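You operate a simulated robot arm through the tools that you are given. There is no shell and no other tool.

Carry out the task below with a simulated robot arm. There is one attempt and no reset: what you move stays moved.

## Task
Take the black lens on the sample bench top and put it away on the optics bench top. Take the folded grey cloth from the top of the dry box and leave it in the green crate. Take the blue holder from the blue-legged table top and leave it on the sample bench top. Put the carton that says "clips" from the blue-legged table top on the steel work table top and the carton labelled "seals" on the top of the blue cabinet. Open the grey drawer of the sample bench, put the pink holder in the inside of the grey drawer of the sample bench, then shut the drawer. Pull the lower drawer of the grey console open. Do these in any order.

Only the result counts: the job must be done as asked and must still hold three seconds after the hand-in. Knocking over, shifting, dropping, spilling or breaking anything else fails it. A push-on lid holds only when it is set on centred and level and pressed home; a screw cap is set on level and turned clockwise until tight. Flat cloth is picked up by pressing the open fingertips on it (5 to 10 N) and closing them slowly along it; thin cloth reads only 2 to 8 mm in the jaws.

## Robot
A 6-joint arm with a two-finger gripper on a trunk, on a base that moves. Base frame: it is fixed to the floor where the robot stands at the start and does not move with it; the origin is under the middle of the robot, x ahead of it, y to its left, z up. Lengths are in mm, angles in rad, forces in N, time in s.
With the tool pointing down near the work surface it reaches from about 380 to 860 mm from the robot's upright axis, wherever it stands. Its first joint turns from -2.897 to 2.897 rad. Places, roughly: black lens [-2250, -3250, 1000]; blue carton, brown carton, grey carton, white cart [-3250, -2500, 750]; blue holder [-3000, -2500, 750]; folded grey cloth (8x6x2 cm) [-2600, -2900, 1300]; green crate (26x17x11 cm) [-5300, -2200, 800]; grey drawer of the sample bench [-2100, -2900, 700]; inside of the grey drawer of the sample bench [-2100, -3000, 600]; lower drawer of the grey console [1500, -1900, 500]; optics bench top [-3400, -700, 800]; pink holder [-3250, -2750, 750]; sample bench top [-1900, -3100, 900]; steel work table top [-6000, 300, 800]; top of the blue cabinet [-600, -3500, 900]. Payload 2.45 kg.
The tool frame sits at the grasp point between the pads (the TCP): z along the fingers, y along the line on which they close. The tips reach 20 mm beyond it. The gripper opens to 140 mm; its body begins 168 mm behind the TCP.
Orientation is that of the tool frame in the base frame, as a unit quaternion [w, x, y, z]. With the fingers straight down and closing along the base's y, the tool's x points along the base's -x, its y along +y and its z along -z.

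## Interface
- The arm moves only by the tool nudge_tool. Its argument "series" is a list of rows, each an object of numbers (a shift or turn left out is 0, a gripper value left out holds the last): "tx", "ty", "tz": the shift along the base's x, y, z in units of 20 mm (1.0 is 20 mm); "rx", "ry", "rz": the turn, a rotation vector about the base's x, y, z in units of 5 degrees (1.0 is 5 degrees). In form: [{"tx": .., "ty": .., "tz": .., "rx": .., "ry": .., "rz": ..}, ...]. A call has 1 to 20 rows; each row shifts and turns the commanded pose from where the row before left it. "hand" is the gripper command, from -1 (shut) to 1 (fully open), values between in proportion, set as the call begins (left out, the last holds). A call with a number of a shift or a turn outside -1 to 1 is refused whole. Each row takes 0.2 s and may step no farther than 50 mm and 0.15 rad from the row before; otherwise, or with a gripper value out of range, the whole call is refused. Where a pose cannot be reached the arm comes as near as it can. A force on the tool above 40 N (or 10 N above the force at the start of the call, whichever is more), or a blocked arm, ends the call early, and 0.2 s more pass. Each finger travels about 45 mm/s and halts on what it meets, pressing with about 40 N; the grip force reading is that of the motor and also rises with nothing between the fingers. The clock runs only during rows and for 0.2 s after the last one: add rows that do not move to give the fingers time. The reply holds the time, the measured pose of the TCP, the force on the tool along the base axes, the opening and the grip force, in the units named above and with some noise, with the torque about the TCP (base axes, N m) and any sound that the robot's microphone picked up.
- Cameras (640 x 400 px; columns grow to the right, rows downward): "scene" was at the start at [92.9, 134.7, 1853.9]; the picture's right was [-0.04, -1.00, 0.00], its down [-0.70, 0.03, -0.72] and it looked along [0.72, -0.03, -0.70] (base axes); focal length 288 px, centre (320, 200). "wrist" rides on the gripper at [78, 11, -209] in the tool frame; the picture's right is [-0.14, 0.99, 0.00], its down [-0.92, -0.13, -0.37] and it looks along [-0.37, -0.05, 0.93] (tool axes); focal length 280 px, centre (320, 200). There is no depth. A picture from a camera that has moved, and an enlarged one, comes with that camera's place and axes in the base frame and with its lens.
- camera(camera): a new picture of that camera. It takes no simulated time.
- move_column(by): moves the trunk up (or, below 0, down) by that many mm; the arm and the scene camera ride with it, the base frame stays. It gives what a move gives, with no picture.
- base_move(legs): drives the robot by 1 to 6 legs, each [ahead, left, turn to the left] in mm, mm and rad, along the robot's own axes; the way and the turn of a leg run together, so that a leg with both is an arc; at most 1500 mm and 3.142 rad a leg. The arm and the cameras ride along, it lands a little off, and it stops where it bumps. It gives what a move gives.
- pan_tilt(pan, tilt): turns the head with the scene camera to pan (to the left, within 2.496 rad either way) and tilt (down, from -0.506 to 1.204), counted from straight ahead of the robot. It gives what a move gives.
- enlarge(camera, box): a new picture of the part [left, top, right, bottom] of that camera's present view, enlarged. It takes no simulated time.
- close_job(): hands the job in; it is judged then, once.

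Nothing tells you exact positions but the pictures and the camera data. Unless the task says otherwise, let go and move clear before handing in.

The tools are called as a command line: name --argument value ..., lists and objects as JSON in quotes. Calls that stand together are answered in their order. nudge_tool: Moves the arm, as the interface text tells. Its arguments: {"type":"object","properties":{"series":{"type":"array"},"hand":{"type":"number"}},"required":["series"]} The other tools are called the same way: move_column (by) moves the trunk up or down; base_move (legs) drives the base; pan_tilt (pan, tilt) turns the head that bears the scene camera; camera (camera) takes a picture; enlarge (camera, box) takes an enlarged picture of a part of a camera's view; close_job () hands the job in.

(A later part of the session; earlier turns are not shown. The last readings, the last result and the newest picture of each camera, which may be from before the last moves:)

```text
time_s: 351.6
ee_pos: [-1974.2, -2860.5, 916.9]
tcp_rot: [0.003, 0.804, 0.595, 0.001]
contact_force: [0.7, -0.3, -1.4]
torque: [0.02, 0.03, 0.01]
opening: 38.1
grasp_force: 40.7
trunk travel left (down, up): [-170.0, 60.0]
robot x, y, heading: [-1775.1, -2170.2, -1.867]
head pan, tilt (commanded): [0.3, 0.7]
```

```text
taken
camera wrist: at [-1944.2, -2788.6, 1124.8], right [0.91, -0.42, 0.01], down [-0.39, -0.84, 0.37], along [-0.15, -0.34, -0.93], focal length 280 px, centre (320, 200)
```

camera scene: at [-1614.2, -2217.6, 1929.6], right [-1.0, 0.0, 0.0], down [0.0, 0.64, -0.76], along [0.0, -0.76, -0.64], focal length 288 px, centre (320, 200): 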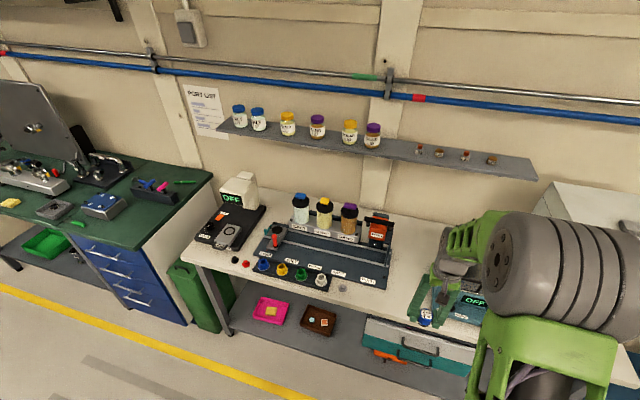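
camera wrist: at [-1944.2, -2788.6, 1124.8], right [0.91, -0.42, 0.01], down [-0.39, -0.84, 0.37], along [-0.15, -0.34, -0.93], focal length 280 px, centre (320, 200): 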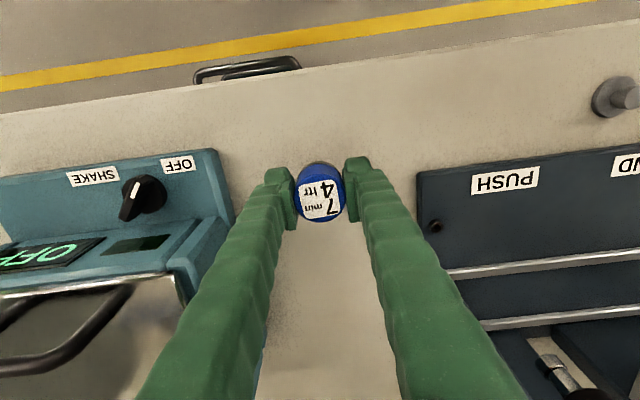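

nudge_tool --series '[{"tz": -0.5}, {"tz": -0.5}]'

nudge_tool --series '[{"tz": -0.25}, {"tz": -0.25}]'

nudge_tool --series '[{"tz": -0.2}, {}]'

```text
time_s: 352.2
ee_pos: [-1975.8, -2859.9, 897.1]
tcp_rot: [0.004, 0.804, 0.594, 0.002]
contact_force: [-0.4, -0.3, -0.3]
torque: [0.01, 0.0, 0.0]
opening: 37.9
grasp_force: 40.3
trunk travel left (down, up): [-170.0, 60.0]
robot x, y, heading: [-1775.2, -2168.4, -1.87]
head pan, tilt (commanded): [0.3, 0.7]
```

```text
time_s: 352.8
ee_pos: [-1974.7, -2858.3, 885.8]
tcp_rot: [0.004, 0.804, 0.595, 0.002]
contact_force: [0.1, 0.0, -0.3]
torque: [-0.01, 0.01, 0.01]
opening: 38.3
grasp_force: 39.8
trunk travel left (down, up): [-170.0, 60.0]
robot x, y, heading: [-1776.9, -2170.3, -1.866]
head pan, tilt (commanded): [0.3, 0.7]
```

```text
time_s: 353.4
ee_pos: [-1974.9, -2860.5, 885.6]
tcp_rot: [0.006, 0.804, 0.595, 0.0]
contact_force: [0.4, 4.8, 35.6]
torque: [0.39, -0.01, -0.07]
opening: 38.2
grasp_force: 39.7
trunk travel left (down, up): [-170.0, 60.0]
robot x, y, heading: [-1772.9, -2169.0, -1.866]
head pan, tilt (commanded): [0.3, 0.7]
```

Contact with the bench at z≈886. I'll ease off, open and lift away.

nudge_tool --series '[{"tz": 0.15}, {}]'

nudge_tool --series '[{}, {}, {}]' --hand -0.05

nudge_tool --series '[{"tz": 0.5}, {"tz": 0.5}, {"tz": 1}, {"tz": 1}, {"tz": 1}, {"tz": 1}, {"tz": 1}, {"tz": 1}, {"tz": 1}, {"tz": 1}, {"tz": 1}, {"tz": 1}]'

camera --camera "wrist"

```text
time_s: 354.0
ee_pos: [-1975.0, -2860.8, 885.4]
tcp_rot: [0.004, 0.804, 0.595, 0.001]
contact_force: [-0.5, -3.0, 19.6]
torque: [-0.02, 0.09, 0.0]
opening: 38.2
grasp_force: 39.3
trunk travel left (down, up): [-170.0, 60.0]
robot x, y, heading: [-1774.0, -2167.7, -1.863]
head pan, tilt (commanded): [0.3, 0.7]
```

```text
time_s: 354.8
ee_pos: [-1974.7, -2860.3, 885.3]
tcp_rot: [0.004, 0.804, 0.594, 0.003]
contact_force: [-0.3, -0.5, 0.2]
torque: [-0.01, 0.01, 0.02]
opening: 66.5
grasp_force: 0.1
trunk travel left (down, up): [-170.0, 60.0]
robot x, y, heading: [-1772.2, -2170.0, -1.865]
head pan, tilt (commanded): [0.3, 0.7]
```

```text
time_s: 357.4
ee_pos: [-1974.4, -2860.2, 1105.2]
tcp_rot: [0.004, 0.804, 0.595, 0.003]
contact_force: [0.1, 1.2, 0.4]
torque: [0.01, 0.02, -0.01]
opening: 66.6
grasp_force: 0.1
trunk travel left (down, up): [-170.0, 60.0]
robot x, y, heading: [-1773.7, -2167.3, -1.868]
head pan, tilt (commanded): [0.3, 0.7]
```

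```text
taken
camera wrist: at [-1943.7, -2788.0, 1314.1], right [0.91, -0.42, 0.01], down [-0.39, -0.84, 0.37], along [-0.15, -0.34, -0.93], focal length 280 px, centre (320, 200)
```

wrist: 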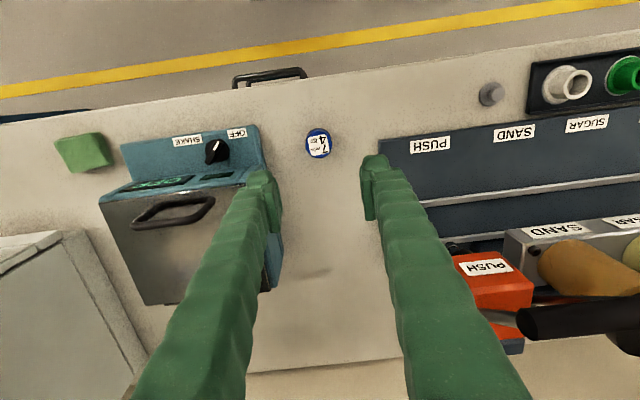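

The blue holder is on the sample bench. Next is the white SEALS carton; I'll retract and sidestep back west to the blue-legged table.

nudge_tool --series '[{"tx": 0.294, "ty": 0.956}, {"tx": 0.294, "ty": 0.956}, {"tx": 0.294, "ty": 0.956}, {"tx": 0.294, "ty": 0.956}, {"tx": 0.294, "ty": 0.956}, {"tx": 0.294, "ty": 0.956}, {"tx": 0.294, "ty": 0.956}]'

base_move --legs '[[-70, 0, 0], [0, -1360, 0]]'

camera --camera "wrist"

```text
time_s: 359.0
ee_pos: [-1932.6, -2726.8, 1107.3]
tcp_rot: [0.005, 0.804, 0.595, 0.001]
contact_force: [0.3, 0.3, 0.5]
torque: [-0.08, 0.01, 0.04]
opening: 66.8
grasp_force: 0.0
trunk travel left (down, up): [-170.0, 60.0]
robot x, y, heading: [-1773.6, -2164.6, -1.861]
head pan, tilt (commanded): [0.3, 0.7]
```

```text
time_s: 371.7
ee_pos: [-3198.1, -2300.4, 1105.9]
tcp_rot: [0.003, 0.79, 0.613, 0.002]
contact_force: [1.4, 0.1, 0.1]
torque: [-0.02, 0.0, -0.05]
opening: 66.7
grasp_force: 0.0
trunk travel left (down, up): [-170.0, 60.0]
robot x, y, heading: [-3062.5, -1735.1, -1.822]
head pan, tilt (commanded): [0.3, 0.7]
```

```text
taken
camera wrist: at [-3170.4, -2228.3, 1315.0], right [0.93, -0.38, 0.01], down [-0.36, -0.86, 0.37], along [-0.13, -0.34, -0.93], focal length 280 px, centre (320, 200)
```

wrist: 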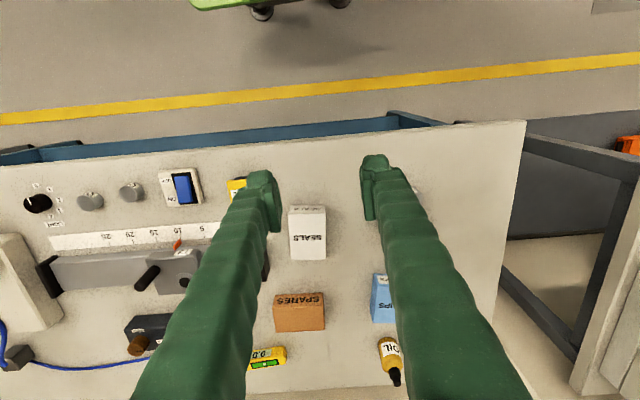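

enlarge --camera "wrist" --box '[240, 180, 400, 350]'

```text
2.35 times, centred on (320, 265) of wrist
camera zoom: at [-3170.4, -2228.3, 1315.0], right [0.93, -0.38, 0.01], down [-0.36, -0.86, 0.37], along [-0.13, -0.34, -0.93], focal length 660 px, centre (320, 47)
```

zoom: 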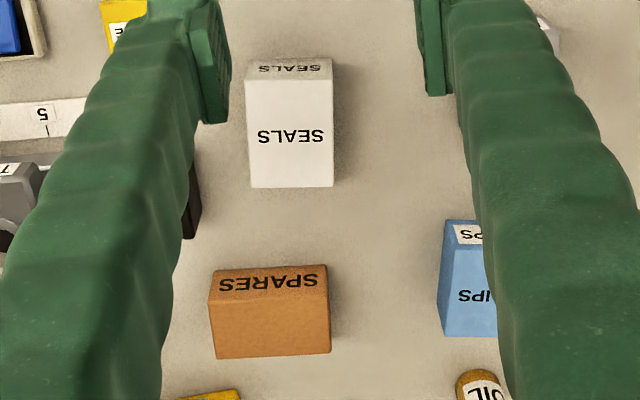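

The SEALS carton measures about 69 x 99 x 40 mm, centred near [-3290, -2468] and turned about -0.39 rad. I'll open the jaws, align the yaw, and move over it.

nudge_tool --series '[{"tx": -0.46, "ty": -0.84, "rz": -0.83}, {"tx": -0.46, "ty": -0.84, "rz": -0.83}, {"tx": -0.46, "ty": -0.84}, {"tx": -0.46, "ty": -0.84}, {"tx": -0.46, "ty": -0.84}, {"tx": -0.46, "ty": -0.84}, {"tx": -0.46, "ty": -0.84}, {"tx": -0.46, "ty": -0.84}, {"tx": -0.46, "ty": -0.84}, {"tx": -0.46, "ty": -0.84}, {"tz": -1}, {"tz": -1}, {"tz": -1}, {"tz": -1}, {"tz": -1}, {"tz": -1}, {"tz": -1}, {"tz": -1}]' --hand 0.55

camera --camera "wrist"

```text
time_s: 375.5
ee_pos: [-3290.6, -2469.6, 945.3]
tcp_rot: [0.004, 0.832, 0.554, 0.003]
contact_force: [0.5, 0.1, 0.0]
torque: [0.0, 0.02, 0.0]
opening: 108.4
grasp_force: 0.1
trunk travel left (down, up): [-170.0, 60.0]
robot x, y, heading: [-3066.1, -1735.9, -1.822]
head pan, tilt (commanded): [0.3, 0.7]
```

```text
taken
camera wrist: at [-3252.1, -2401.7, 1154.6], right [0.86, -0.51, 0.01], down [-0.48, -0.8, 0.37], along [-0.18, -0.32, -0.93], focal length 280 px, centre (320, 200)
```

wrist: 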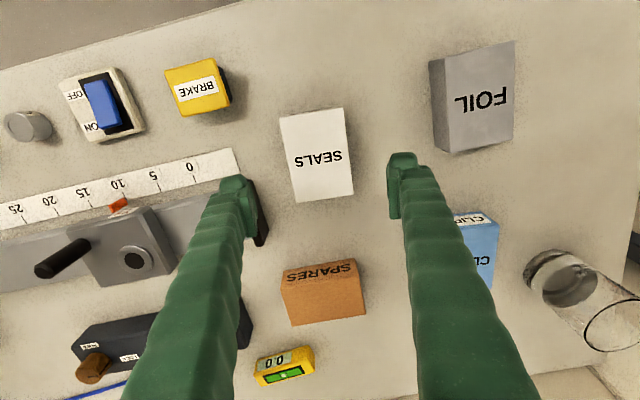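

The carton is nicely aligned, but the slider device's end block is close to my left finger, so I'll narrow the jaws to ~92 mm before descending.

nudge_tool --series '[{"ty": 0.3}, {}, {}]' --hand 0.314

nudge_tool --series '[{"tz": -1}, {"tz": -1}, {"tz": -1}]'

camera --camera "wrist"

```text
time_s: 376.3
ee_pos: [-3290.5, -2463.3, 946.0]
tcp_rot: [0.004, 0.832, 0.554, 0.002]
contact_force: [-0.1, 0.5, -0.6]
torque: [0.01, -0.02, 0.0]
opening: 92.0
grasp_force: 0.1
trunk travel left (down, up): [-170.0, 60.0]
robot x, y, heading: [-3064.7, -1732.7, -1.821]
head pan, tilt (commanded): [0.3, 0.7]
```

```text
time_s: 377.1
ee_pos: [-3290.1, -2463.7, 884.1]
tcp_rot: [0.005, 0.832, 0.555, 0.001]
contact_force: [-0.6, 0.3, -0.6]
torque: [-0.04, 0.0, -0.02]
opening: 91.8
grasp_force: 0.0
trunk travel left (down, up): [-170.0, 60.0]
robot x, y, heading: [-3061.1, -1733.1, -1.822]
head pan, tilt (commanded): [0.3, 0.7]
```

```text
taken
camera wrist: at [-3251.4, -2396.0, 1093.6], right [0.86, -0.51, 0.01], down [-0.48, -0.8, 0.37], along [-0.18, -0.32, -0.93], focal length 280 px, centre (320, 200)
```

wrist: 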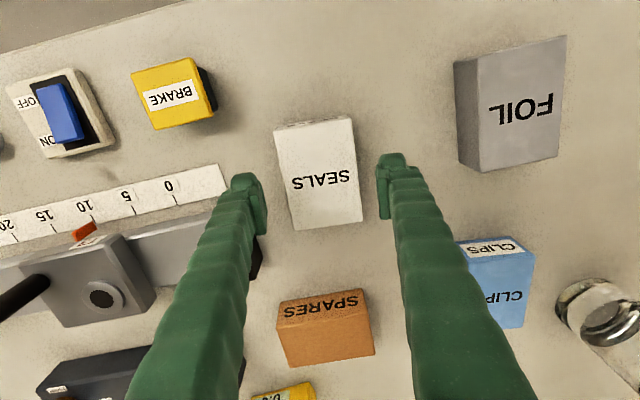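

nudge_tool --series '[{"tz": -1}, {"tz": -1}, {"tz": -0.9}, {}]'

camera --camera "wrist"

```text
time_s: 378.1
ee_pos: [-3290.9, -2462.6, 828.0]
tcp_rot: [0.004, 0.832, 0.554, 0.002]
contact_force: [0.7, 0.5, 0.5]
torque: [0.04, -0.02, -0.03]
opening: 92.1
grasp_force: 0.1
trunk travel left (down, up): [-170.0, 60.0]
robot x, y, heading: [-3060.4, -1732.3, -1.823]
head pan, tilt (commanded): [0.3, 0.7]
```

```text
taken
camera wrist: at [-3252.0, -2394.8, 1036.7], right [0.86, -0.51, 0.01], down [-0.48, -0.8, 0.37], along [-0.18, -0.32, -0.93], focal length 280 px, centre (320, 200)
```

wrist: 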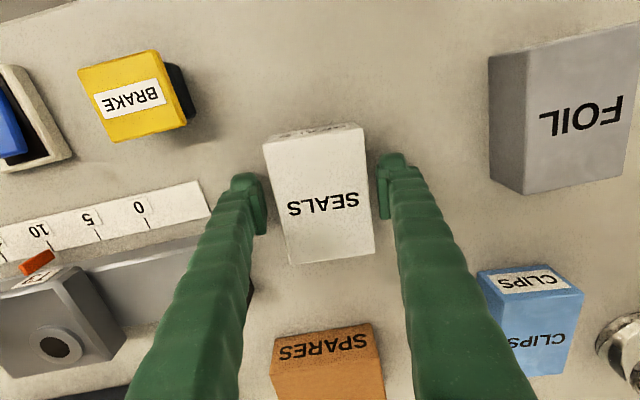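

nudge_tool --series '[{}, {}, {}, {}]' --hand -1

nudge_tool --series '[{"tz": 1}, {"tz": 1}, {"tz": 1}]'

camera --camera "wrist"

```text
time_s: 379.1
ee_pos: [-3291.2, -2462.8, 826.5]
tcp_rot: [0.004, 0.832, 0.554, 0.002]
contact_force: [0.0, 0.0, 0.1]
torque: [-0.01, -0.02, 0.05]
opening: 71.7
grasp_force: 40.0
trunk travel left (down, up): [-170.0, 60.0]
robot x, y, heading: [-3065.5, -1734.2, -1.822]
head pan, tilt (commanded): [0.3, 0.7]
```

```text
time_s: 379.9
ee_pos: [-3291.0, -2462.0, 891.1]
tcp_rot: [0.004, 0.833, 0.553, 0.002]
contact_force: [-0.1, 1.4, -0.5]
torque: [0.0, 0.04, 0.04]
opening: 71.4
grasp_force: 39.7
trunk travel left (down, up): [-170.0, 60.0]
robot x, y, heading: [-3064.7, -1730.2, -1.821]
head pan, tilt (commanded): [0.3, 0.7]
```

```text
taken
camera wrist: at [-3253.3, -2393.0, 1098.9], right [0.86, -0.51, 0.01], down [-0.48, -0.8, 0.37], along [-0.18, -0.32, -0.93], focal length 280 px, centre (320, 200)
```

wrist: 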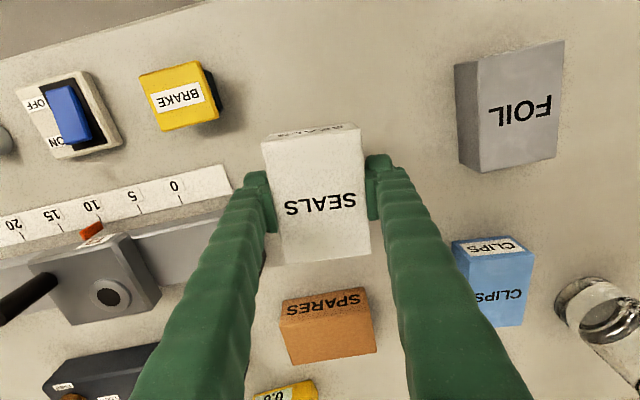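

The SEALS carton is held (71 mm). I'll lift, retract, and sidestep east to the blue cabinet.

nudge_tool --series '[{"tz": 1}, {"tz": 1}, {"tz": 1}, {"tz": 1}, {"tz": 1}, {"tz": 1}, {"tz": 1}, {"tz": 1}, {"tz": 1}, {"tz": 1}, {"tz": 1}, {"tx": 0.294, "ty": 0.956}, {"tx": 0.294, "ty": 0.956}, {"tx": 0.294, "ty": 0.956}, {"tx": 0.294, "ty": 0.956}, {"tx": 0.294, "ty": 0.956}, {"tx": 0.294, "ty": 0.956}, {"tx": 0.294, "ty": 0.956}, {"tx": 0.294, "ty": 0.956}, {"tx": 0.294, "ty": 0.956}]'

base_move --legs '[[0, 0, -0.046], [0, 1450, 0]]'

```text
time_s: 384.1
ee_pos: [-3237.5, -2291.0, 1108.8]
tcp_rot: [0.004, 0.832, 0.554, 0.002]
contact_force: [0.2, -0.7, -1.2]
torque: [-0.03, -0.01, 0.02]
opening: 71.2
grasp_force: 40.0
trunk travel left (down, up): [-170.0, 60.0]
robot x, y, heading: [-3062.3, -1734.5, -1.819]
head pan, tilt (commanded): [0.3, 0.7]
```

```text
time_s: 397.5
ee_pos: [-1868.2, -2716.2, 1108.2]
tcp_rot: [0.005, 0.848, 0.53, 0.001]
contact_force: [0.3, 1.0, -0.7]
torque: [-0.02, 0.05, 0.04]
opening: 71.1
grasp_force: 40.4
trunk travel left (down, up): [-170.0, 60.0]
robot x, y, heading: [-1661.5, -2166.7, -1.878]
head pan, tilt (commanded): [0.3, 0.7]
```

base_move --legs '[[0, 0, 0.009], [40, 1400, 0]]'

pan_tilt --pan 0.35 --tilt 0.85

camera --camera "scene"

camera --camera "wrist"

```text
time_s: 410.4
ee_pos: [-507.3, -3163.2, 1107.9]
tcp_rot: [0.004, 0.841, 0.541, 0.002]
contact_force: [0.3, -0.1, -0.8]
torque: [-0.02, 0.01, -0.02]
opening: 70.7
grasp_force: 40.3
trunk travel left (down, up): [-170.0, 60.0]
robot x, y, heading: [-318.3, -2608.5, -1.85]
head pan, tilt (commanded): [0.3, 0.7]
```

```text
time_s: 411.1
ee_pos: [-506.8, -3163.0, 1108.1]
tcp_rot: [0.004, 0.841, 0.541, 0.002]
contact_force: [0.0, -0.1, -0.8]
torque: [0.0, 0.0, -0.01]
opening: 70.8
grasp_force: 40.4
trunk travel left (down, up): [-170.0, 60.0]
robot x, y, heading: [-312.6, -2612.3, -1.855]
head pan, tilt (commanded): [0.351, 0.85]
```

```text
taken
camera scene: at [-178.4, -2739.2, 1917.4], right [-1.0, -0.07, 0.0], down [-0.05, 0.75, -0.66], along [0.05, -0.66, -0.75], focal length 288 px, centre (320, 200)
```

scene: 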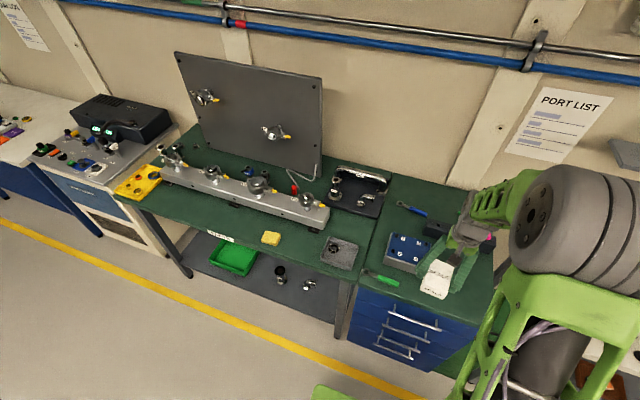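

```text
taken
camera wrist: at [-466.9, -3095.7, 1317.7], right [0.84, -0.54, 0.01], down [-0.5, -0.78, 0.37], along [-0.19, -0.32, -0.93], focal length 280 px, centre (320, 200)
```

wrist: 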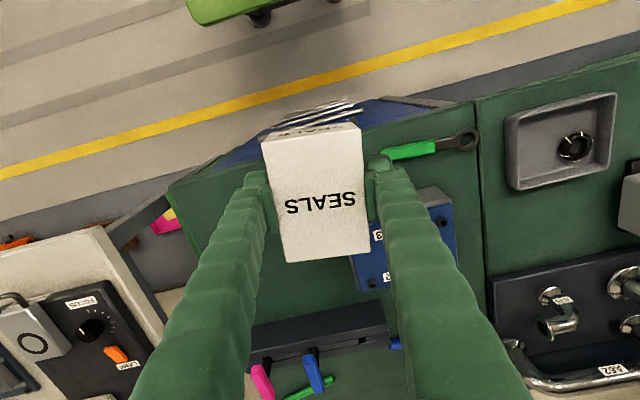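

enlarge --camera "scene" --box '[330, 180, 510, 320]'

enlarge --camera "wrist" --box '[140, 80, 500, 400]'

```text
2.86 times, centred on (420, 250) of scene
camera zoom: at [-178.4, -2739.2, 1917.4], right [-1.0, -0.07, 0.0], down [-0.05, 0.75, -0.66], along [0.05, -0.66, -0.75], focal length 823 px, centre (34, 57)
```

zoom: 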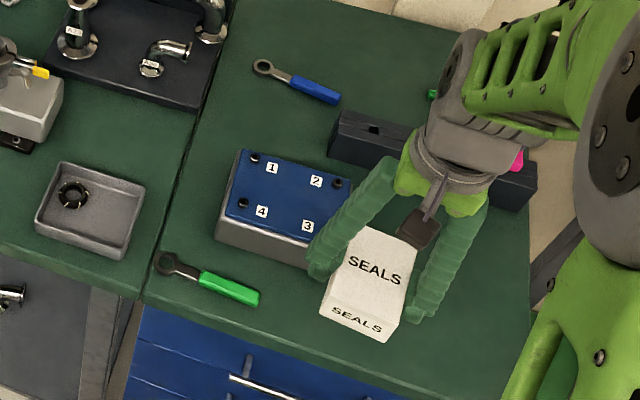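

```text
1.25 times, centred on (320, 240) of wrist
camera zoom: at [-466.9, -3095.7, 1317.7], right [0.84, -0.54, 0.01], down [-0.5, -0.78, 0.37], along [-0.19, -0.32, -0.93], focal length 350 px, centre (320, 150)
```

zoom: 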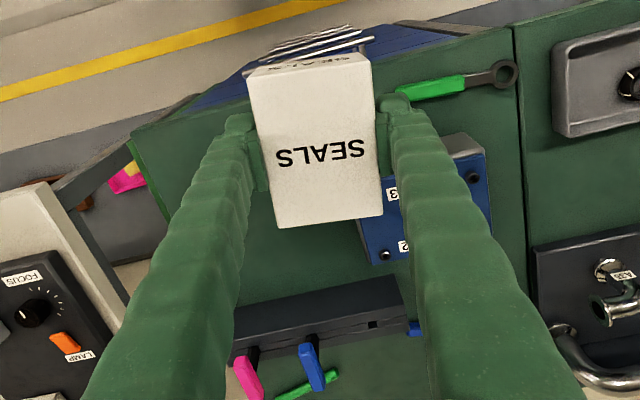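

The cabinet top is near z 903 with a clear area on its west-front part. I'll move the carton over [-669, -3268] and lower it there.

nudge_tool --series '[{"tx": -0.81, "ty": -0.525}, {"tx": -0.81, "ty": -0.525}, {"tx": -0.81, "ty": -0.525}, {"tx": -0.81, "ty": -0.525}, {"tx": -0.81, "ty": -0.525}, {"tx": -0.81, "ty": -0.525}, {"tx": -0.81, "ty": -0.525}, {"tx": -0.81, "ty": -0.525}, {"tx": -0.81, "ty": -0.525}, {"tx": -0.81, "ty": -0.525}, {"tz": -1}, {"tz": -1}, {"tz": -1}, {"tz": -1}, {"tz": -1}]'

camera --camera "wrist"

camera --camera "scene"

```text
time_s: 414.3
ee_pos: [-670.0, -3268.7, 1010.1]
tcp_rot: [0.003, 0.841, 0.54, 0.002]
contact_force: [-0.1, -0.3, -0.2]
torque: [0.02, 0.02, -0.04]
opening: 70.6
grasp_force: 39.9
trunk travel left (down, up): [-170.0, 60.0]
robot x, y, heading: [-319.6, -2612.4, -1.856]
head pan, tilt (commanded): [0.351, 0.85]
```

```text
taken
camera wrist: at [-629.3, -3201.4, 1218.5], right [0.84, -0.54, 0.01], down [-0.5, -0.78, 0.37], along [-0.19, -0.32, -0.93], focal length 280 px, centre (320, 200)
```

wrist: 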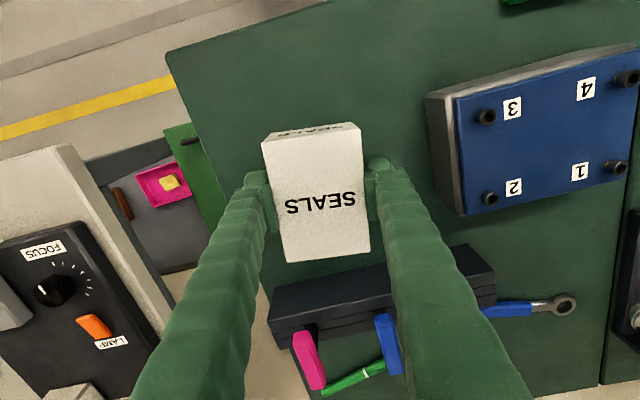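

```text
taken
camera scene: at [-178.5, -2739.6, 1917.3], right [-1.0, -0.07, 0.0], down [-0.05, 0.75, -0.66], along [0.05, -0.66, -0.75], focal length 288 px, centre (320, 200)
```

scene: 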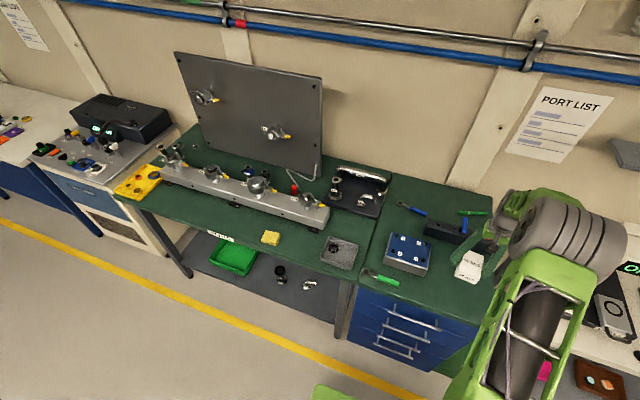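

nudge_tool --series '[{"tz": -1}, {"tz": -1}, {"tz": -1}, {"tz": -0.25}]'

nudge_tool --series '[{"tz": -0.25}, {"tz": -0.25}]'

nudge_tool --series '[{"tz": -0.2}, {}]'

```text
time_s: 415.3
ee_pos: [-669.4, -3268.8, 943.8]
tcp_rot: [0.005, 0.841, 0.541, 0.001]
contact_force: [1.2, 1.0, -0.6]
torque: [-0.01, -0.01, 0.03]
opening: 70.3
grasp_force: 40.2
trunk travel left (down, up): [-170.0, 60.0]
robot x, y, heading: [-315.1, -2608.2, -1.853]
head pan, tilt (commanded): [0.351, 0.85]
```

```text
time_s: 415.9
ee_pos: [-668.6, -3267.9, 933.2]
tcp_rot: [0.004, 0.841, 0.541, 0.002]
contact_force: [-0.6, 0.1, -0.9]
torque: [0.02, -0.01, -0.01]
opening: 70.7
grasp_force: 39.7
trunk travel left (down, up): [-170.0, 60.0]
robot x, y, heading: [-314.5, -2611.7, -1.85]
head pan, tilt (commanded): [0.351, 0.85]
```

```text
time_s: 416.5
ee_pos: [-670.2, -3267.7, 931.1]
tcp_rot: [0.005, 0.841, 0.541, 0.0]
contact_force: [1.5, -0.6, 14.2]
torque: [-0.09, -0.57, 0.04]
opening: 70.4
grasp_force: 40.2
trunk travel left (down, up): [-170.0, 60.0]
robot x, y, heading: [-317.7, -2611.1, -1.856]
head pan, tilt (commanded): [0.351, 0.85]
```

Contact at z≈931, so the carton is down. Releasing gently and lifting away.

nudge_tool --series '[{}, {}, {}]' --hand 0.35

nudge_tool --series '[{"tz": 0.5}, {"tz": 0.5}, {"tz": 1}, {"tz": 1}, {"tz": 1}, {"tz": 1}, {"tz": 1}, {"tz": 1}, {"tz": 1}, {"tz": 1}]'

camera --camera "wrist"

```text
time_s: 417.3
ee_pos: [-669.8, -3268.0, 929.9]
tcp_rot: [0.004, 0.841, 0.542, 0.002]
contact_force: [-1.1, 0.6, 1.3]
torque: [-0.01, -0.05, 0.01]
opening: 94.4
grasp_force: 0.0
trunk travel left (down, up): [-170.0, 60.0]
robot x, y, heading: [-312.9, -2611.2, -1.851]
head pan, tilt (commanded): [0.351, 0.85]
```

```text
time_s: 419.5
ee_pos: [-668.4, -3267.1, 1111.7]
tcp_rot: [0.004, 0.841, 0.541, 0.002]
contact_force: [-0.2, 0.5, 0.0]
torque: [-0.01, -0.01, 0.0]
opening: 94.5
grasp_force: 0.2
trunk travel left (down, up): [-170.0, 60.0]
robot x, y, heading: [-315.7, -2614.2, -1.853]
head pan, tilt (commanded): [0.351, 0.85]
```

```text
taken
camera wrist: at [-627.7, -3199.9, 1320.5], right [0.84, -0.54, 0.01], down [-0.5, -0.78, 0.37], along [-0.19, -0.32, -0.93], focal length 280 px, centre (320, 200)
```

wrist: 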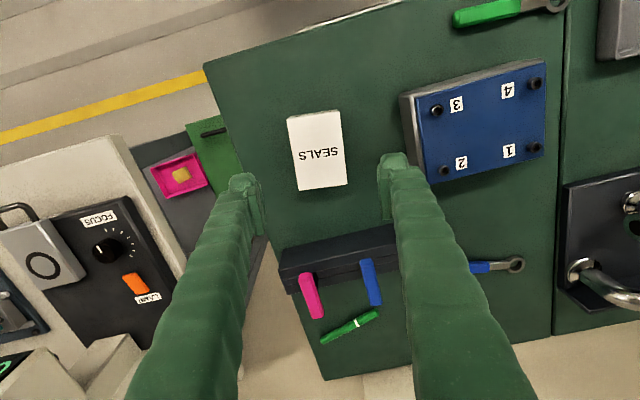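

SEALS is on the blue cabinet. Next the cloth: I place it at about [-2607, -2860, 1274] on the dry box. I'll retract and sidestep west to the dry box.

nudge_tool --series '[{"tx": 0.5, "ty": 0.866}, {"tx": 0.5, "ty": 0.866}, {"tx": 0.5, "ty": 0.866}, {"tx": 0.5, "ty": 0.866}, {"tx": 0.5, "ty": 0.866}, {"tx": 0.5, "ty": 0.866}, {"tx": 0.5, "ty": 0.866}, {"tx": 0.5, "ty": 0.866}, {"tx": 0.5, "ty": 0.866}, {"tx": 0.5, "ty": 0.866}]'

base_move --legs '[[0, 0, -0.016], [0, -1450, 0]]'

move_column --by 60

```text
time_s: 421.7
ee_pos: [-570.0, -3094.8, 1109.5]
tcp_rot: [0.004, 0.841, 0.54, 0.001]
contact_force: [-0.8, -0.4, -0.1]
torque: [-0.03, 0.03, -0.03]
opening: 94.4
grasp_force: 0.0
trunk travel left (down, up): [-170.0, 60.0]
robot x, y, heading: [-315.4, -2609.3, -1.845]
head pan, tilt (commanded): [0.351, 0.85]
```

```text
time_s: 435.0
ee_pos: [-1972.4, -2662.9, 1110.2]
tcp_rot: [0.005, 0.845, 0.534, 0.001]
contact_force: [0.2, 1.0, -0.2]
torque: [0.01, -0.03, 0.01]
opening: 94.6
grasp_force: 0.0
trunk travel left (down, up): [-170.0, 60.0]
robot x, y, heading: [-1712.7, -2183.2, -1.878]
head pan, tilt (commanded): [0.351, 0.85]
```

```text
time_s: 436.0
ee_pos: [-1972.5, -2662.0, 1170.5]
tcp_rot: [0.003, 0.846, 0.533, 0.002]
contact_force: [0.1, -0.4, -0.4]
torque: [0.04, 0.01, -0.02]
opening: 94.3
grasp_force: 0.0
trunk travel left (down, up): [-230.0, 0.0]
robot x, y, heading: [-1710.1, -2184.6, -1.87]
head pan, tilt (commanded): [0.351, 0.85]
```

base_move --legs '[[0, -620, 0]]'

pan_tilt --pan 0.3 --tilt 0.7

camera --camera "scene"

camera --camera "wrist"

```text
time_s: 441.9
ee_pos: [-2559.2, -2480.5, 1169.2]
tcp_rot: [0.004, 0.847, 0.532, 0.002]
contact_force: [-0.6, -0.4, 0.3]
torque: [0.02, -0.02, 0.02]
opening: 94.6
grasp_force: 0.1
trunk travel left (down, up): [-230.0, 0.0]
robot x, y, heading: [-2294.4, -2002.9, -1.876]
head pan, tilt (commanded): [0.351, 0.85]
```

```text
time_s: 442.6
ee_pos: [-2559.3, -2479.5, 1169.3]
tcp_rot: [0.004, 0.847, 0.531, 0.002]
contact_force: [-0.6, -0.7, -0.2]
torque: [0.05, 0.01, -0.03]
opening: 94.4
grasp_force: 0.1
trunk travel left (down, up): [-230.0, 0.0]
robot x, y, heading: [-2294.2, -1997.9, -1.869]
head pan, tilt (commanded): [0.3, 0.7]
```

```text
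taken
camera scene: at [-2164.7, -2140.4, 1989.6], right [-1.0, 0.0, 0.0], down [0.0, 0.64, -0.76], along [0.0, -0.76, -0.64], focal length 288 px, centre (320, 200)
```

scene: 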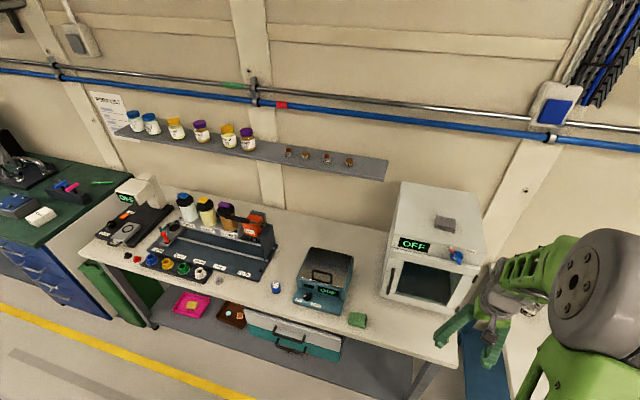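

```text
taken
camera wrist: at [-2517.9, -2413.6, 1379.3], right [0.83, -0.55, 0.01], down [-0.52, -0.77, 0.37], along [-0.2, -0.31, -0.93], focal length 280 px, centre (320, 200)
```

wrist: 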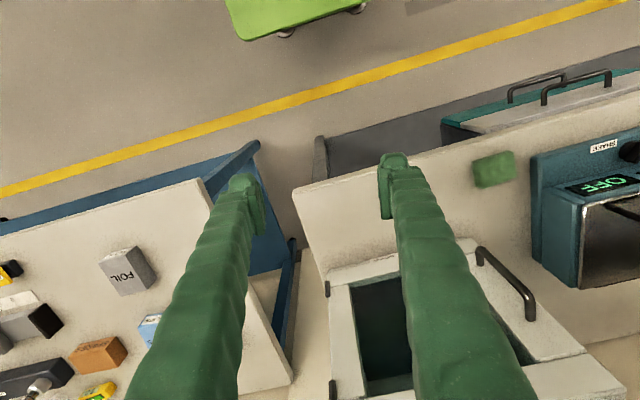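

enlarge --camera "scene" --box '[390, 180, 500, 270]'

```text
4.44 times, centred on (445, 225) of scene
camera zoom: at [-2164.7, -2140.4, 1989.6], right [-1.0, 0.0, 0.0], down [0.0, 0.64, -0.76], along [0.0, -0.76, -0.64], focal length 1280 px, centre (-236, 89)
```

zoom: 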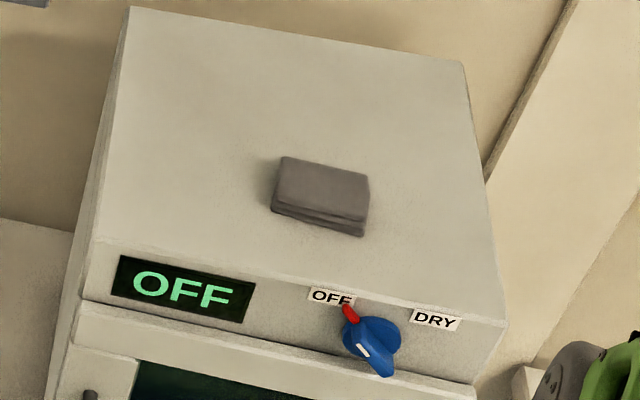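

The cloth lies near [-2605, -2860] with its top at about z 1283, long side along the bench. I'll turn the wrist so the jaws close across its short side, raise the arm above the box, and move closer.

nudge_tool --series '[{"tz": 0.5, "rz": 1}, {"tz": 0.5, "rz": 1}, {"tz": 0.5, "rz": 1}, {"tz": 0.5, "rz": 1}, {"tz": 0.5, "rz": 1}, {"tz": 0.5, "rz": 1}, {"tz": 0.5, "rz": 1}, {"tz": 0.5, "rz": 1}, {"tz": 0.5, "rz": 1}, {"tz": 0.5, "rz": 1}, {"tz": 0.5, "rz": 1}, {"tz": 0.5, "rz": 1}, {"tz": 0.5, "rz": 1}, {"tz": 0.5, "rz": 1}, {"tz": 0.5, "rz": 1}, {"tz": 0.5, "rz": 1}, {"tz": 0.5, "rz": 1}, {"tz": 0.5, "rz": 1}, {"tz": 0.5, "rz": 1}, {"tz": 0.5, "rz": 0.75}]' --hand 0.3

base_move --legs '[[160, 0, 0]]'

camera --camera "wrist"

```text
time_s: 446.8
ee_pos: [-2560.1, -2480.0, 1370.5]
tcp_rot: [0.001, 0.147, 0.989, 0.004]
contact_force: [0.3, -0.4, 0.6]
torque: [-0.01, 0.0, 0.01]
opening: 90.8
grasp_force: 0.0
trunk travel left (down, up): [-230.0, 0.0]
robot x, y, heading: [-2297.6, -2002.5, -1.874]
head pan, tilt (commanded): [0.3, 0.7]
```

```text
time_s: 448.2
ee_pos: [-2607.4, -2630.5, 1370.7]
tcp_rot: [0.002, 0.149, 0.989, 0.005]
contact_force: [-0.1, 0.1, -0.8]
torque: [0.08, -0.02, -0.02]
opening: 91.0
grasp_force: 0.2
trunk travel left (down, up): [-230.0, 0.0]
robot x, y, heading: [-2340.4, -2154.8, -1.876]
head pan, tilt (commanded): [0.3, 0.7]
```

```text
taken
camera wrist: at [-2680.4, -2600.0, 1579.2], right [0.42, 0.91, 0.01], down [0.84, -0.4, 0.37], along [0.34, -0.15, -0.93], focal length 280 px, centre (320, 200)
```

wrist: 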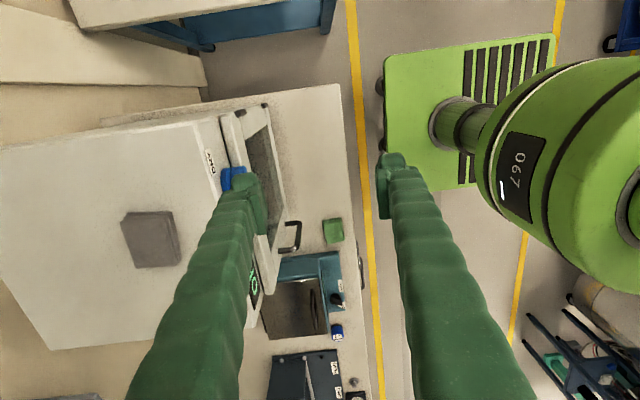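

nudge_tool --series '[{"ty": -0.944}, {"ty": -0.944}, {"ty": -0.944}, {"ty": -0.944}, {"ty": -0.944}, {"ty": -0.944}, {"ty": -0.944}, {"ty": -0.944}, {"ty": -0.944}, {"ty": -0.944}, {"ty": -0.944}, {"ty": -0.944}]'

camera --camera "wrist"

```text
time_s: 450.8
ee_pos: [-2607.6, -2858.5, 1370.2]
tcp_rot: [0.001, 0.148, 0.989, 0.004]
contact_force: [-0.3, -0.9, -0.6]
torque: [0.05, 0.01, 0.02]
opening: 90.9
grasp_force: 0.1
trunk travel left (down, up): [-230.0, 0.0]
robot x, y, heading: [-2346.0, -2154.7, -1.874]
head pan, tilt (commanded): [0.3, 0.7]
```

```text
taken
camera wrist: at [-2680.0, -2827.2, 1578.8], right [0.42, 0.91, 0.01], down [0.84, -0.4, 0.37], along [0.34, -0.15, -0.93], focal length 280 px, centre (320, 200)
```

wrist: 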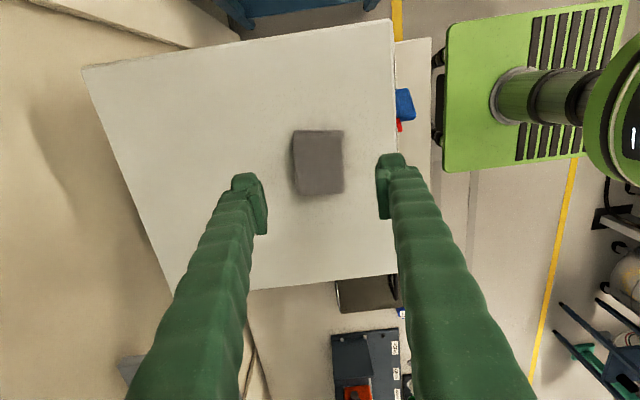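

The cloth is centred between the open jaws. I'll trim the yaw by about -6° and come down beside it.

nudge_tool --series '[{"rz": -0.63, "tz": -0.8}, {"rz": -0.63, "tz": -0.8}, {"tz": -0.8}, {"tz": -0.8}, {"tz": -0.7}]'

camera --camera "wrist"

```text
time_s: 452.0
ee_pos: [-2607.8, -2856.1, 1291.8]
tcp_rot: [0.002, 0.202, 0.979, 0.005]
contact_force: [-0.1, -0.5, -0.7]
torque: [0.01, 0.0, -0.01]
opening: 91.0
grasp_force: 0.0
trunk travel left (down, up): [-230.0, 0.0]
robot x, y, heading: [-2342.6, -2153.6, -1.874]
head pan, tilt (commanded): [0.3, 0.7]
```

```text
taken
camera wrist: at [-2677.0, -2817.8, 1501.0], right [0.52, 0.85, 0.01], down [0.79, -0.49, 0.37], along [0.32, -0.18, -0.93], focal length 280 px, centre (320, 200)
```

wrist: 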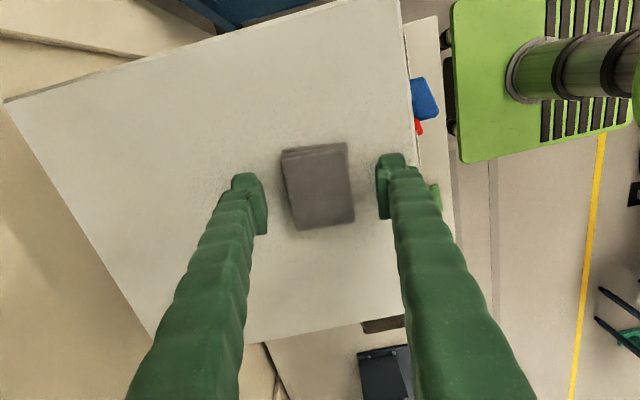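

nudge_tool --series '[{"tz": -0.2}, {"tz": -0.1}, {}]'

nudge_tool --series '[{"tz": -0.1}, {}]'

nudge_tool --series '[{"tz": -0.1}, {}]'

```text
time_s: 452.8
ee_pos: [-2606.7, -2857.3, 1285.6]
tcp_rot: [0.002, 0.203, 0.979, 0.003]
contact_force: [0.7, -0.4, 0.8]
torque: [0.0, -0.02, 0.02]
opening: 91.3
grasp_force: 0.1
trunk travel left (down, up): [-230.0, 0.0]
robot x, y, heading: [-2342.6, -2153.1, -1.875]
head pan, tilt (commanded): [0.3, 0.7]
```

```text
time_s: 453.4
ee_pos: [-2606.9, -2857.2, 1284.5]
tcp_rot: [0.002, 0.202, 0.979, 0.005]
contact_force: [-0.2, -0.3, 0.3]
torque: [0.0, 0.01, -0.02]
opening: 91.0
grasp_force: 0.1
trunk travel left (down, up): [-230.0, 0.0]
robot x, y, heading: [-2343.9, -2154.1, -1.872]
head pan, tilt (commanded): [0.3, 0.7]
```

```text
time_s: 454.0
ee_pos: [-2606.0, -2857.5, 1282.1]
tcp_rot: [0.001, 0.202, 0.979, 0.005]
contact_force: [-0.1, 0.4, 2.7]
torque: [-0.14, 0.05, -0.01]
opening: 91.3
grasp_force: 0.3
trunk travel left (down, up): [-230.0, 0.0]
robot x, y, heading: [-2340.0, -2153.0, -1.873]
head pan, tilt (commanded): [0.3, 0.7]
```

The tips just touch the box top (2.7 N). I'll lift a hair and close slowly on the cloth's sides.

nudge_tool --series '[{"tz": 0.08}, {}, {}]' --hand -0.1

nudge_tool --series '[{}, {}, {}]' --hand -0.3

camera --camera "wrist"

```text
time_s: 454.8
ee_pos: [-2607.2, -2858.3, 1283.3]
tcp_rot: [0.002, 0.203, 0.979, 0.003]
contact_force: [-1.7, -2.8, 4.7]
torque: [-0.25, 0.1, 0.03]
opening: 65.2
grasp_force: 1.7
trunk travel left (down, up): [-230.0, 0.0]
robot x, y, heading: [-2344.1, -2151.4, -1.875]
head pan, tilt (commanded): [0.3, 0.7]
```

```text
time_s: 455.6
ee_pos: [-2608.3, -2858.6, 1286.0]
tcp_rot: [0.002, 0.203, 0.979, 0.003]
contact_force: [-2.9, -6.7, 10.7]
torque: [-0.51, 0.2, 0.01]
opening: 53.0
grasp_force: 39.7
trunk travel left (down, up): [-230.0, 0.0]
robot x, y, heading: [-2342.9, -2153.8, -1.875]
head pan, tilt (commanded): [0.3, 0.7]
```

```text
taken
camera wrist: at [-2676.1, -2818.3, 1493.6], right [0.52, 0.85, 0.01], down [0.79, -0.48, 0.37], along [0.32, -0.19, -0.93], focal length 280 px, centre (320, 200)
```

wrist: 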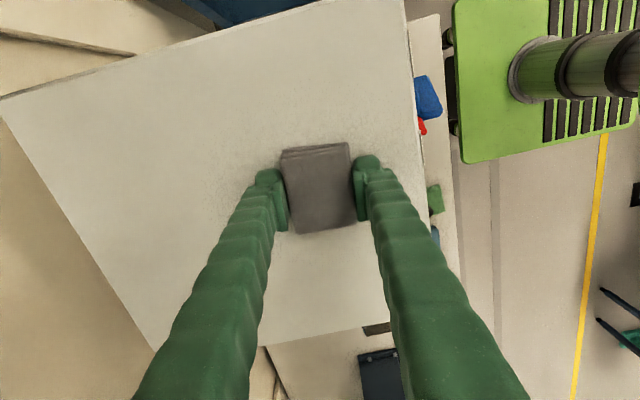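

The cloth is gripped like a soft block (53 mm, 40 N). Lifting it slowly.

nudge_tool --series '[{}, {"tz": 0.25}, {"tz": 0.5}, {"tz": 0.5}]' --hand -1

camera --camera "wrist"

```text
time_s: 456.6
ee_pos: [-2607.6, -2856.8, 1309.3]
tcp_rot: [0.002, 0.202, 0.979, 0.005]
contact_force: [-0.2, -0.1, -0.6]
torque: [0.01, 0.03, -0.01]
opening: 52.4
grasp_force: 39.9
trunk travel left (down, up): [-230.0, 0.0]
robot x, y, heading: [-2343.8, -2153.2, -1.874]
head pan, tilt (commanded): [0.3, 0.7]
```

```text
taken
camera wrist: at [-2676.3, -2817.8, 1518.5], right [0.52, 0.85, 0.01], down [0.79, -0.49, 0.37], along [0.32, -0.18, -0.93], focal length 280 px, centre (320, 200)
```

wrist: 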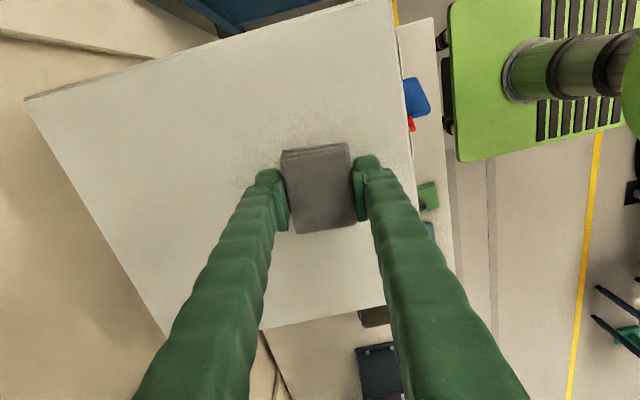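

nudge_tool --series '[{"tz": 1}, {"tz": 1}, {"tz": 1}, {"tx": 0.294, "ty": 0.956}, {"tx": 0.294, "ty": 0.956}, {"tx": 0.294, "ty": 0.956}, {"tx": 0.294, "ty": 0.956}, {"tx": 0.294, "ty": 0.956}, {"tx": 0.294, "ty": 0.956}, {"tx": 0.294, "ty": 0.956}, {"tx": 0.294, "ty": 0.956}, {"tx": 0.294, "ty": 0.956}]'

base_move --legs '[[-190, 0, 0.005], [0, -1400, 0]]'

```text
time_s: 459.2
ee_pos: [-2552.6, -2682.5, 1369.7]
tcp_rot: [0.002, 0.203, 0.979, 0.004]
contact_force: [-0.1, 0.2, 0.3]
torque: [-0.03, 0.02, 0.0]
opening: 52.3
grasp_force: 40.0
trunk travel left (down, up): [-230.0, 0.0]
robot x, y, heading: [-2343.2, -2155.0, -1.875]
head pan, tilt (commanded): [0.3, 0.7]
```

```text
time_s: 472.8
ee_pos: [-3824.2, -2107.6, 1369.8]
tcp_rot: [0.002, 0.191, 0.982, 0.003]
contact_force: [-0.9, 0.1, -0.5]
torque: [-0.02, 0.0, 0.01]
opening: 52.6
grasp_force: 40.0
trunk travel left (down, up): [-230.0, 0.0]
robot x, y, heading: [-3629.8, -1571.4, -1.849]
head pan, tilt (commanded): [0.3, 0.7]
```

base_move --legs '[[0, 0, -0.02], [0, -1350, 0]]'

pan_tilt --pan 0.25 --tilt 0.7

camera --camera "scene"

camera --camera "wrist"

```text
time_s: 485.1
ee_pos: [-5115.6, -1711.9, 1368.5]
tcp_rot: [0.002, 0.197, 0.98, 0.004]
contact_force: [0.5, -0.5, 0.0]
torque: [-0.01, -0.01, 0.0]
opening: 52.5
grasp_force: 40.2
trunk travel left (down, up): [-230.0, 0.0]
robot x, y, heading: [-4913.5, -1178.5, -1.865]
head pan, tilt (commanded): [0.3, 0.7]
```

```text
time_s: 485.7
ee_pos: [-5116.8, -1712.0, 1369.1]
tcp_rot: [0.001, 0.197, 0.98, 0.004]
contact_force: [-0.3, -0.6, -0.3]
torque: [0.0, 0.01, -0.03]
opening: 52.6
grasp_force: 40.0
trunk travel left (down, up): [-230.0, 0.0]
robot x, y, heading: [-4914.0, -1181.6, -1.868]
head pan, tilt (commanded): [0.25, 0.7]
```

```text
taken
camera scene: at [-4783.1, -1315.3, 1989.6], right [-1.0, 0.04, 0.0], down [0.03, 0.64, -0.76], along [-0.03, -0.76, -0.64], focal length 288 px, centre (320, 200)
```

scene: 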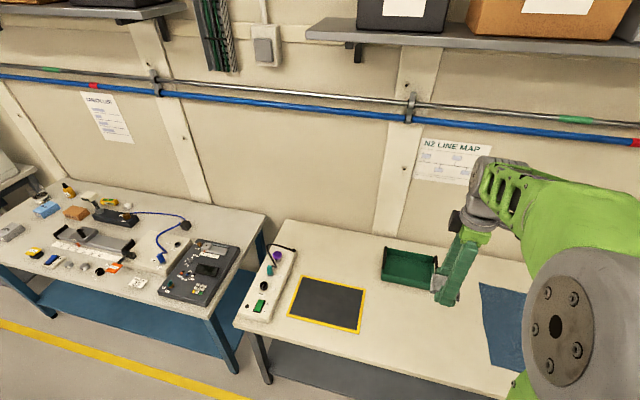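

```text
taken
camera wrist: at [-5185.2, -1673.6, 1578.3], right [0.51, 0.86, 0.01], down [0.8, -0.48, 0.37], along [0.32, -0.18, -0.93], focal length 280 px, centre (320, 200)
```

wrist: 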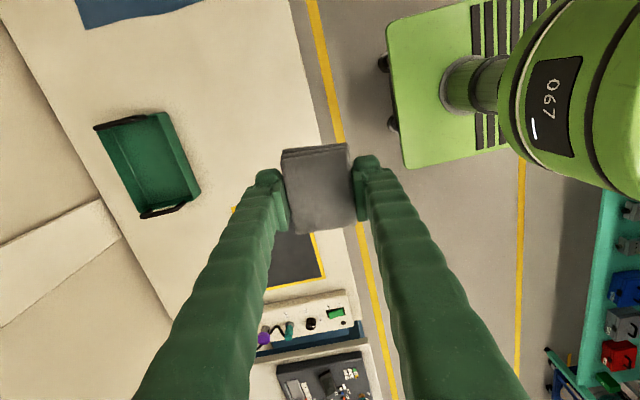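

enlarge --camera "scene" --box '[340, 220, 480, 320]'

enlarge --camera "wrist" --box '[60, 80, 240, 240]'

```text
4.00 times, centred on (410, 270) of scene
camera zoom: at [-4783.1, -1315.3, 1989.6], right [-1.0, 0.04, 0.0], down [0.03, 0.64, -0.76], along [-0.03, -0.76, -0.64], focal length 1152 px, centre (-40, -80)
```

zoom: 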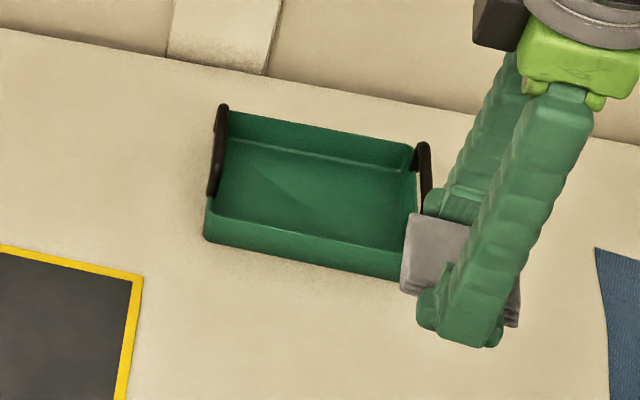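

```text
2.50 times, centred on (150, 160) of wrist
camera zoom: at [-5185.2, -1673.6, 1578.3], right [0.51, 0.86, 0.01], down [0.8, -0.48, 0.37], along [0.32, -0.18, -0.93], focal length 701 px, centre (745, 300)
```

zoom: 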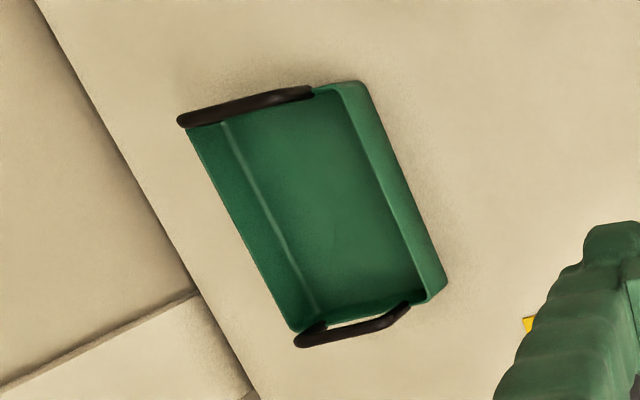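

The green crate is ahead: rim at z≈882, centre about [-5240, -2134], with arched handles at its two ends. I'll turn the wrist so the jaws open along its long side, lower the trunk, and drive closer.

nudge_tool --series '[{"rz": -0.99}, {"rz": -0.99}, {"rz": -0.99}, {"rz": -0.99}, {"rz": -0.99}, {"rz": -0.99}, {"rz": -0.99}, {"rz": -0.99}, {"rz": -0.99}, {"rz": -0.99}, {"rz": -0.99}, {"rz": -0.99}, {"rz": -0.99}, {"rz": -0.99}, {"rz": -0.99}, {"rz": -0.99}, {"rz": -0.99}]'

move_column --by -60

base_move --legs '[[220, 0, 0]]'

camera --camera "wrist"

```text
time_s: 489.3
ee_pos: [-5116.9, -1710.8, 1369.7]
tcp_rot: [0.004, 0.805, 0.594, 0.001]
contact_force: [-0.1, 0.0, -0.8]
torque: [0.02, 0.04, -0.04]
opening: 52.3
grasp_force: 40.3
trunk travel left (down, up): [-230.0, 0.0]
robot x, y, heading: [-4911.1, -1177.2, -1.866]
head pan, tilt (commanded): [0.25, 0.7]
```

```text
time_s: 490.3
ee_pos: [-5117.6, -1712.0, 1310.9]
tcp_rot: [0.004, 0.804, 0.595, 0.002]
contact_force: [0.3, -0.2, 0.4]
torque: [0.01, 0.0, 0.01]
opening: 52.4
grasp_force: 40.4
trunk travel left (down, up): [-170.0, 60.0]
robot x, y, heading: [-4909.8, -1178.2, -1.866]
head pan, tilt (commanded): [0.25, 0.7]
```

```text
time_s: 492.0
ee_pos: [-5180.5, -1919.8, 1309.1]
tcp_rot: [0.004, 0.804, 0.595, 0.003]
contact_force: [0.2, -0.3, -0.4]
torque: [0.08, -0.01, -0.02]
opening: 52.3
grasp_force: 40.0
trunk travel left (down, up): [-170.0, 60.0]
robot x, y, heading: [-4975.5, -1380.6, -1.868]
head pan, tilt (commanded): [0.25, 0.7]
```

```text
taken
camera wrist: at [-5149.0, -1847.8, 1517.9], right [0.91, -0.42, 0.01], down [-0.39, -0.84, 0.37], along [-0.15, -0.34, -0.93], focal length 280 px, centre (320, 200)
```

wrist: 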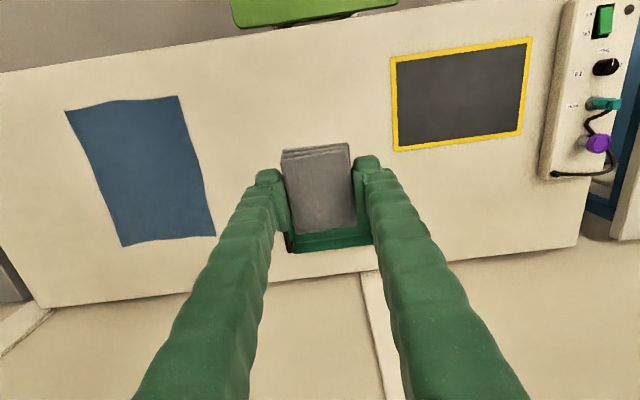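

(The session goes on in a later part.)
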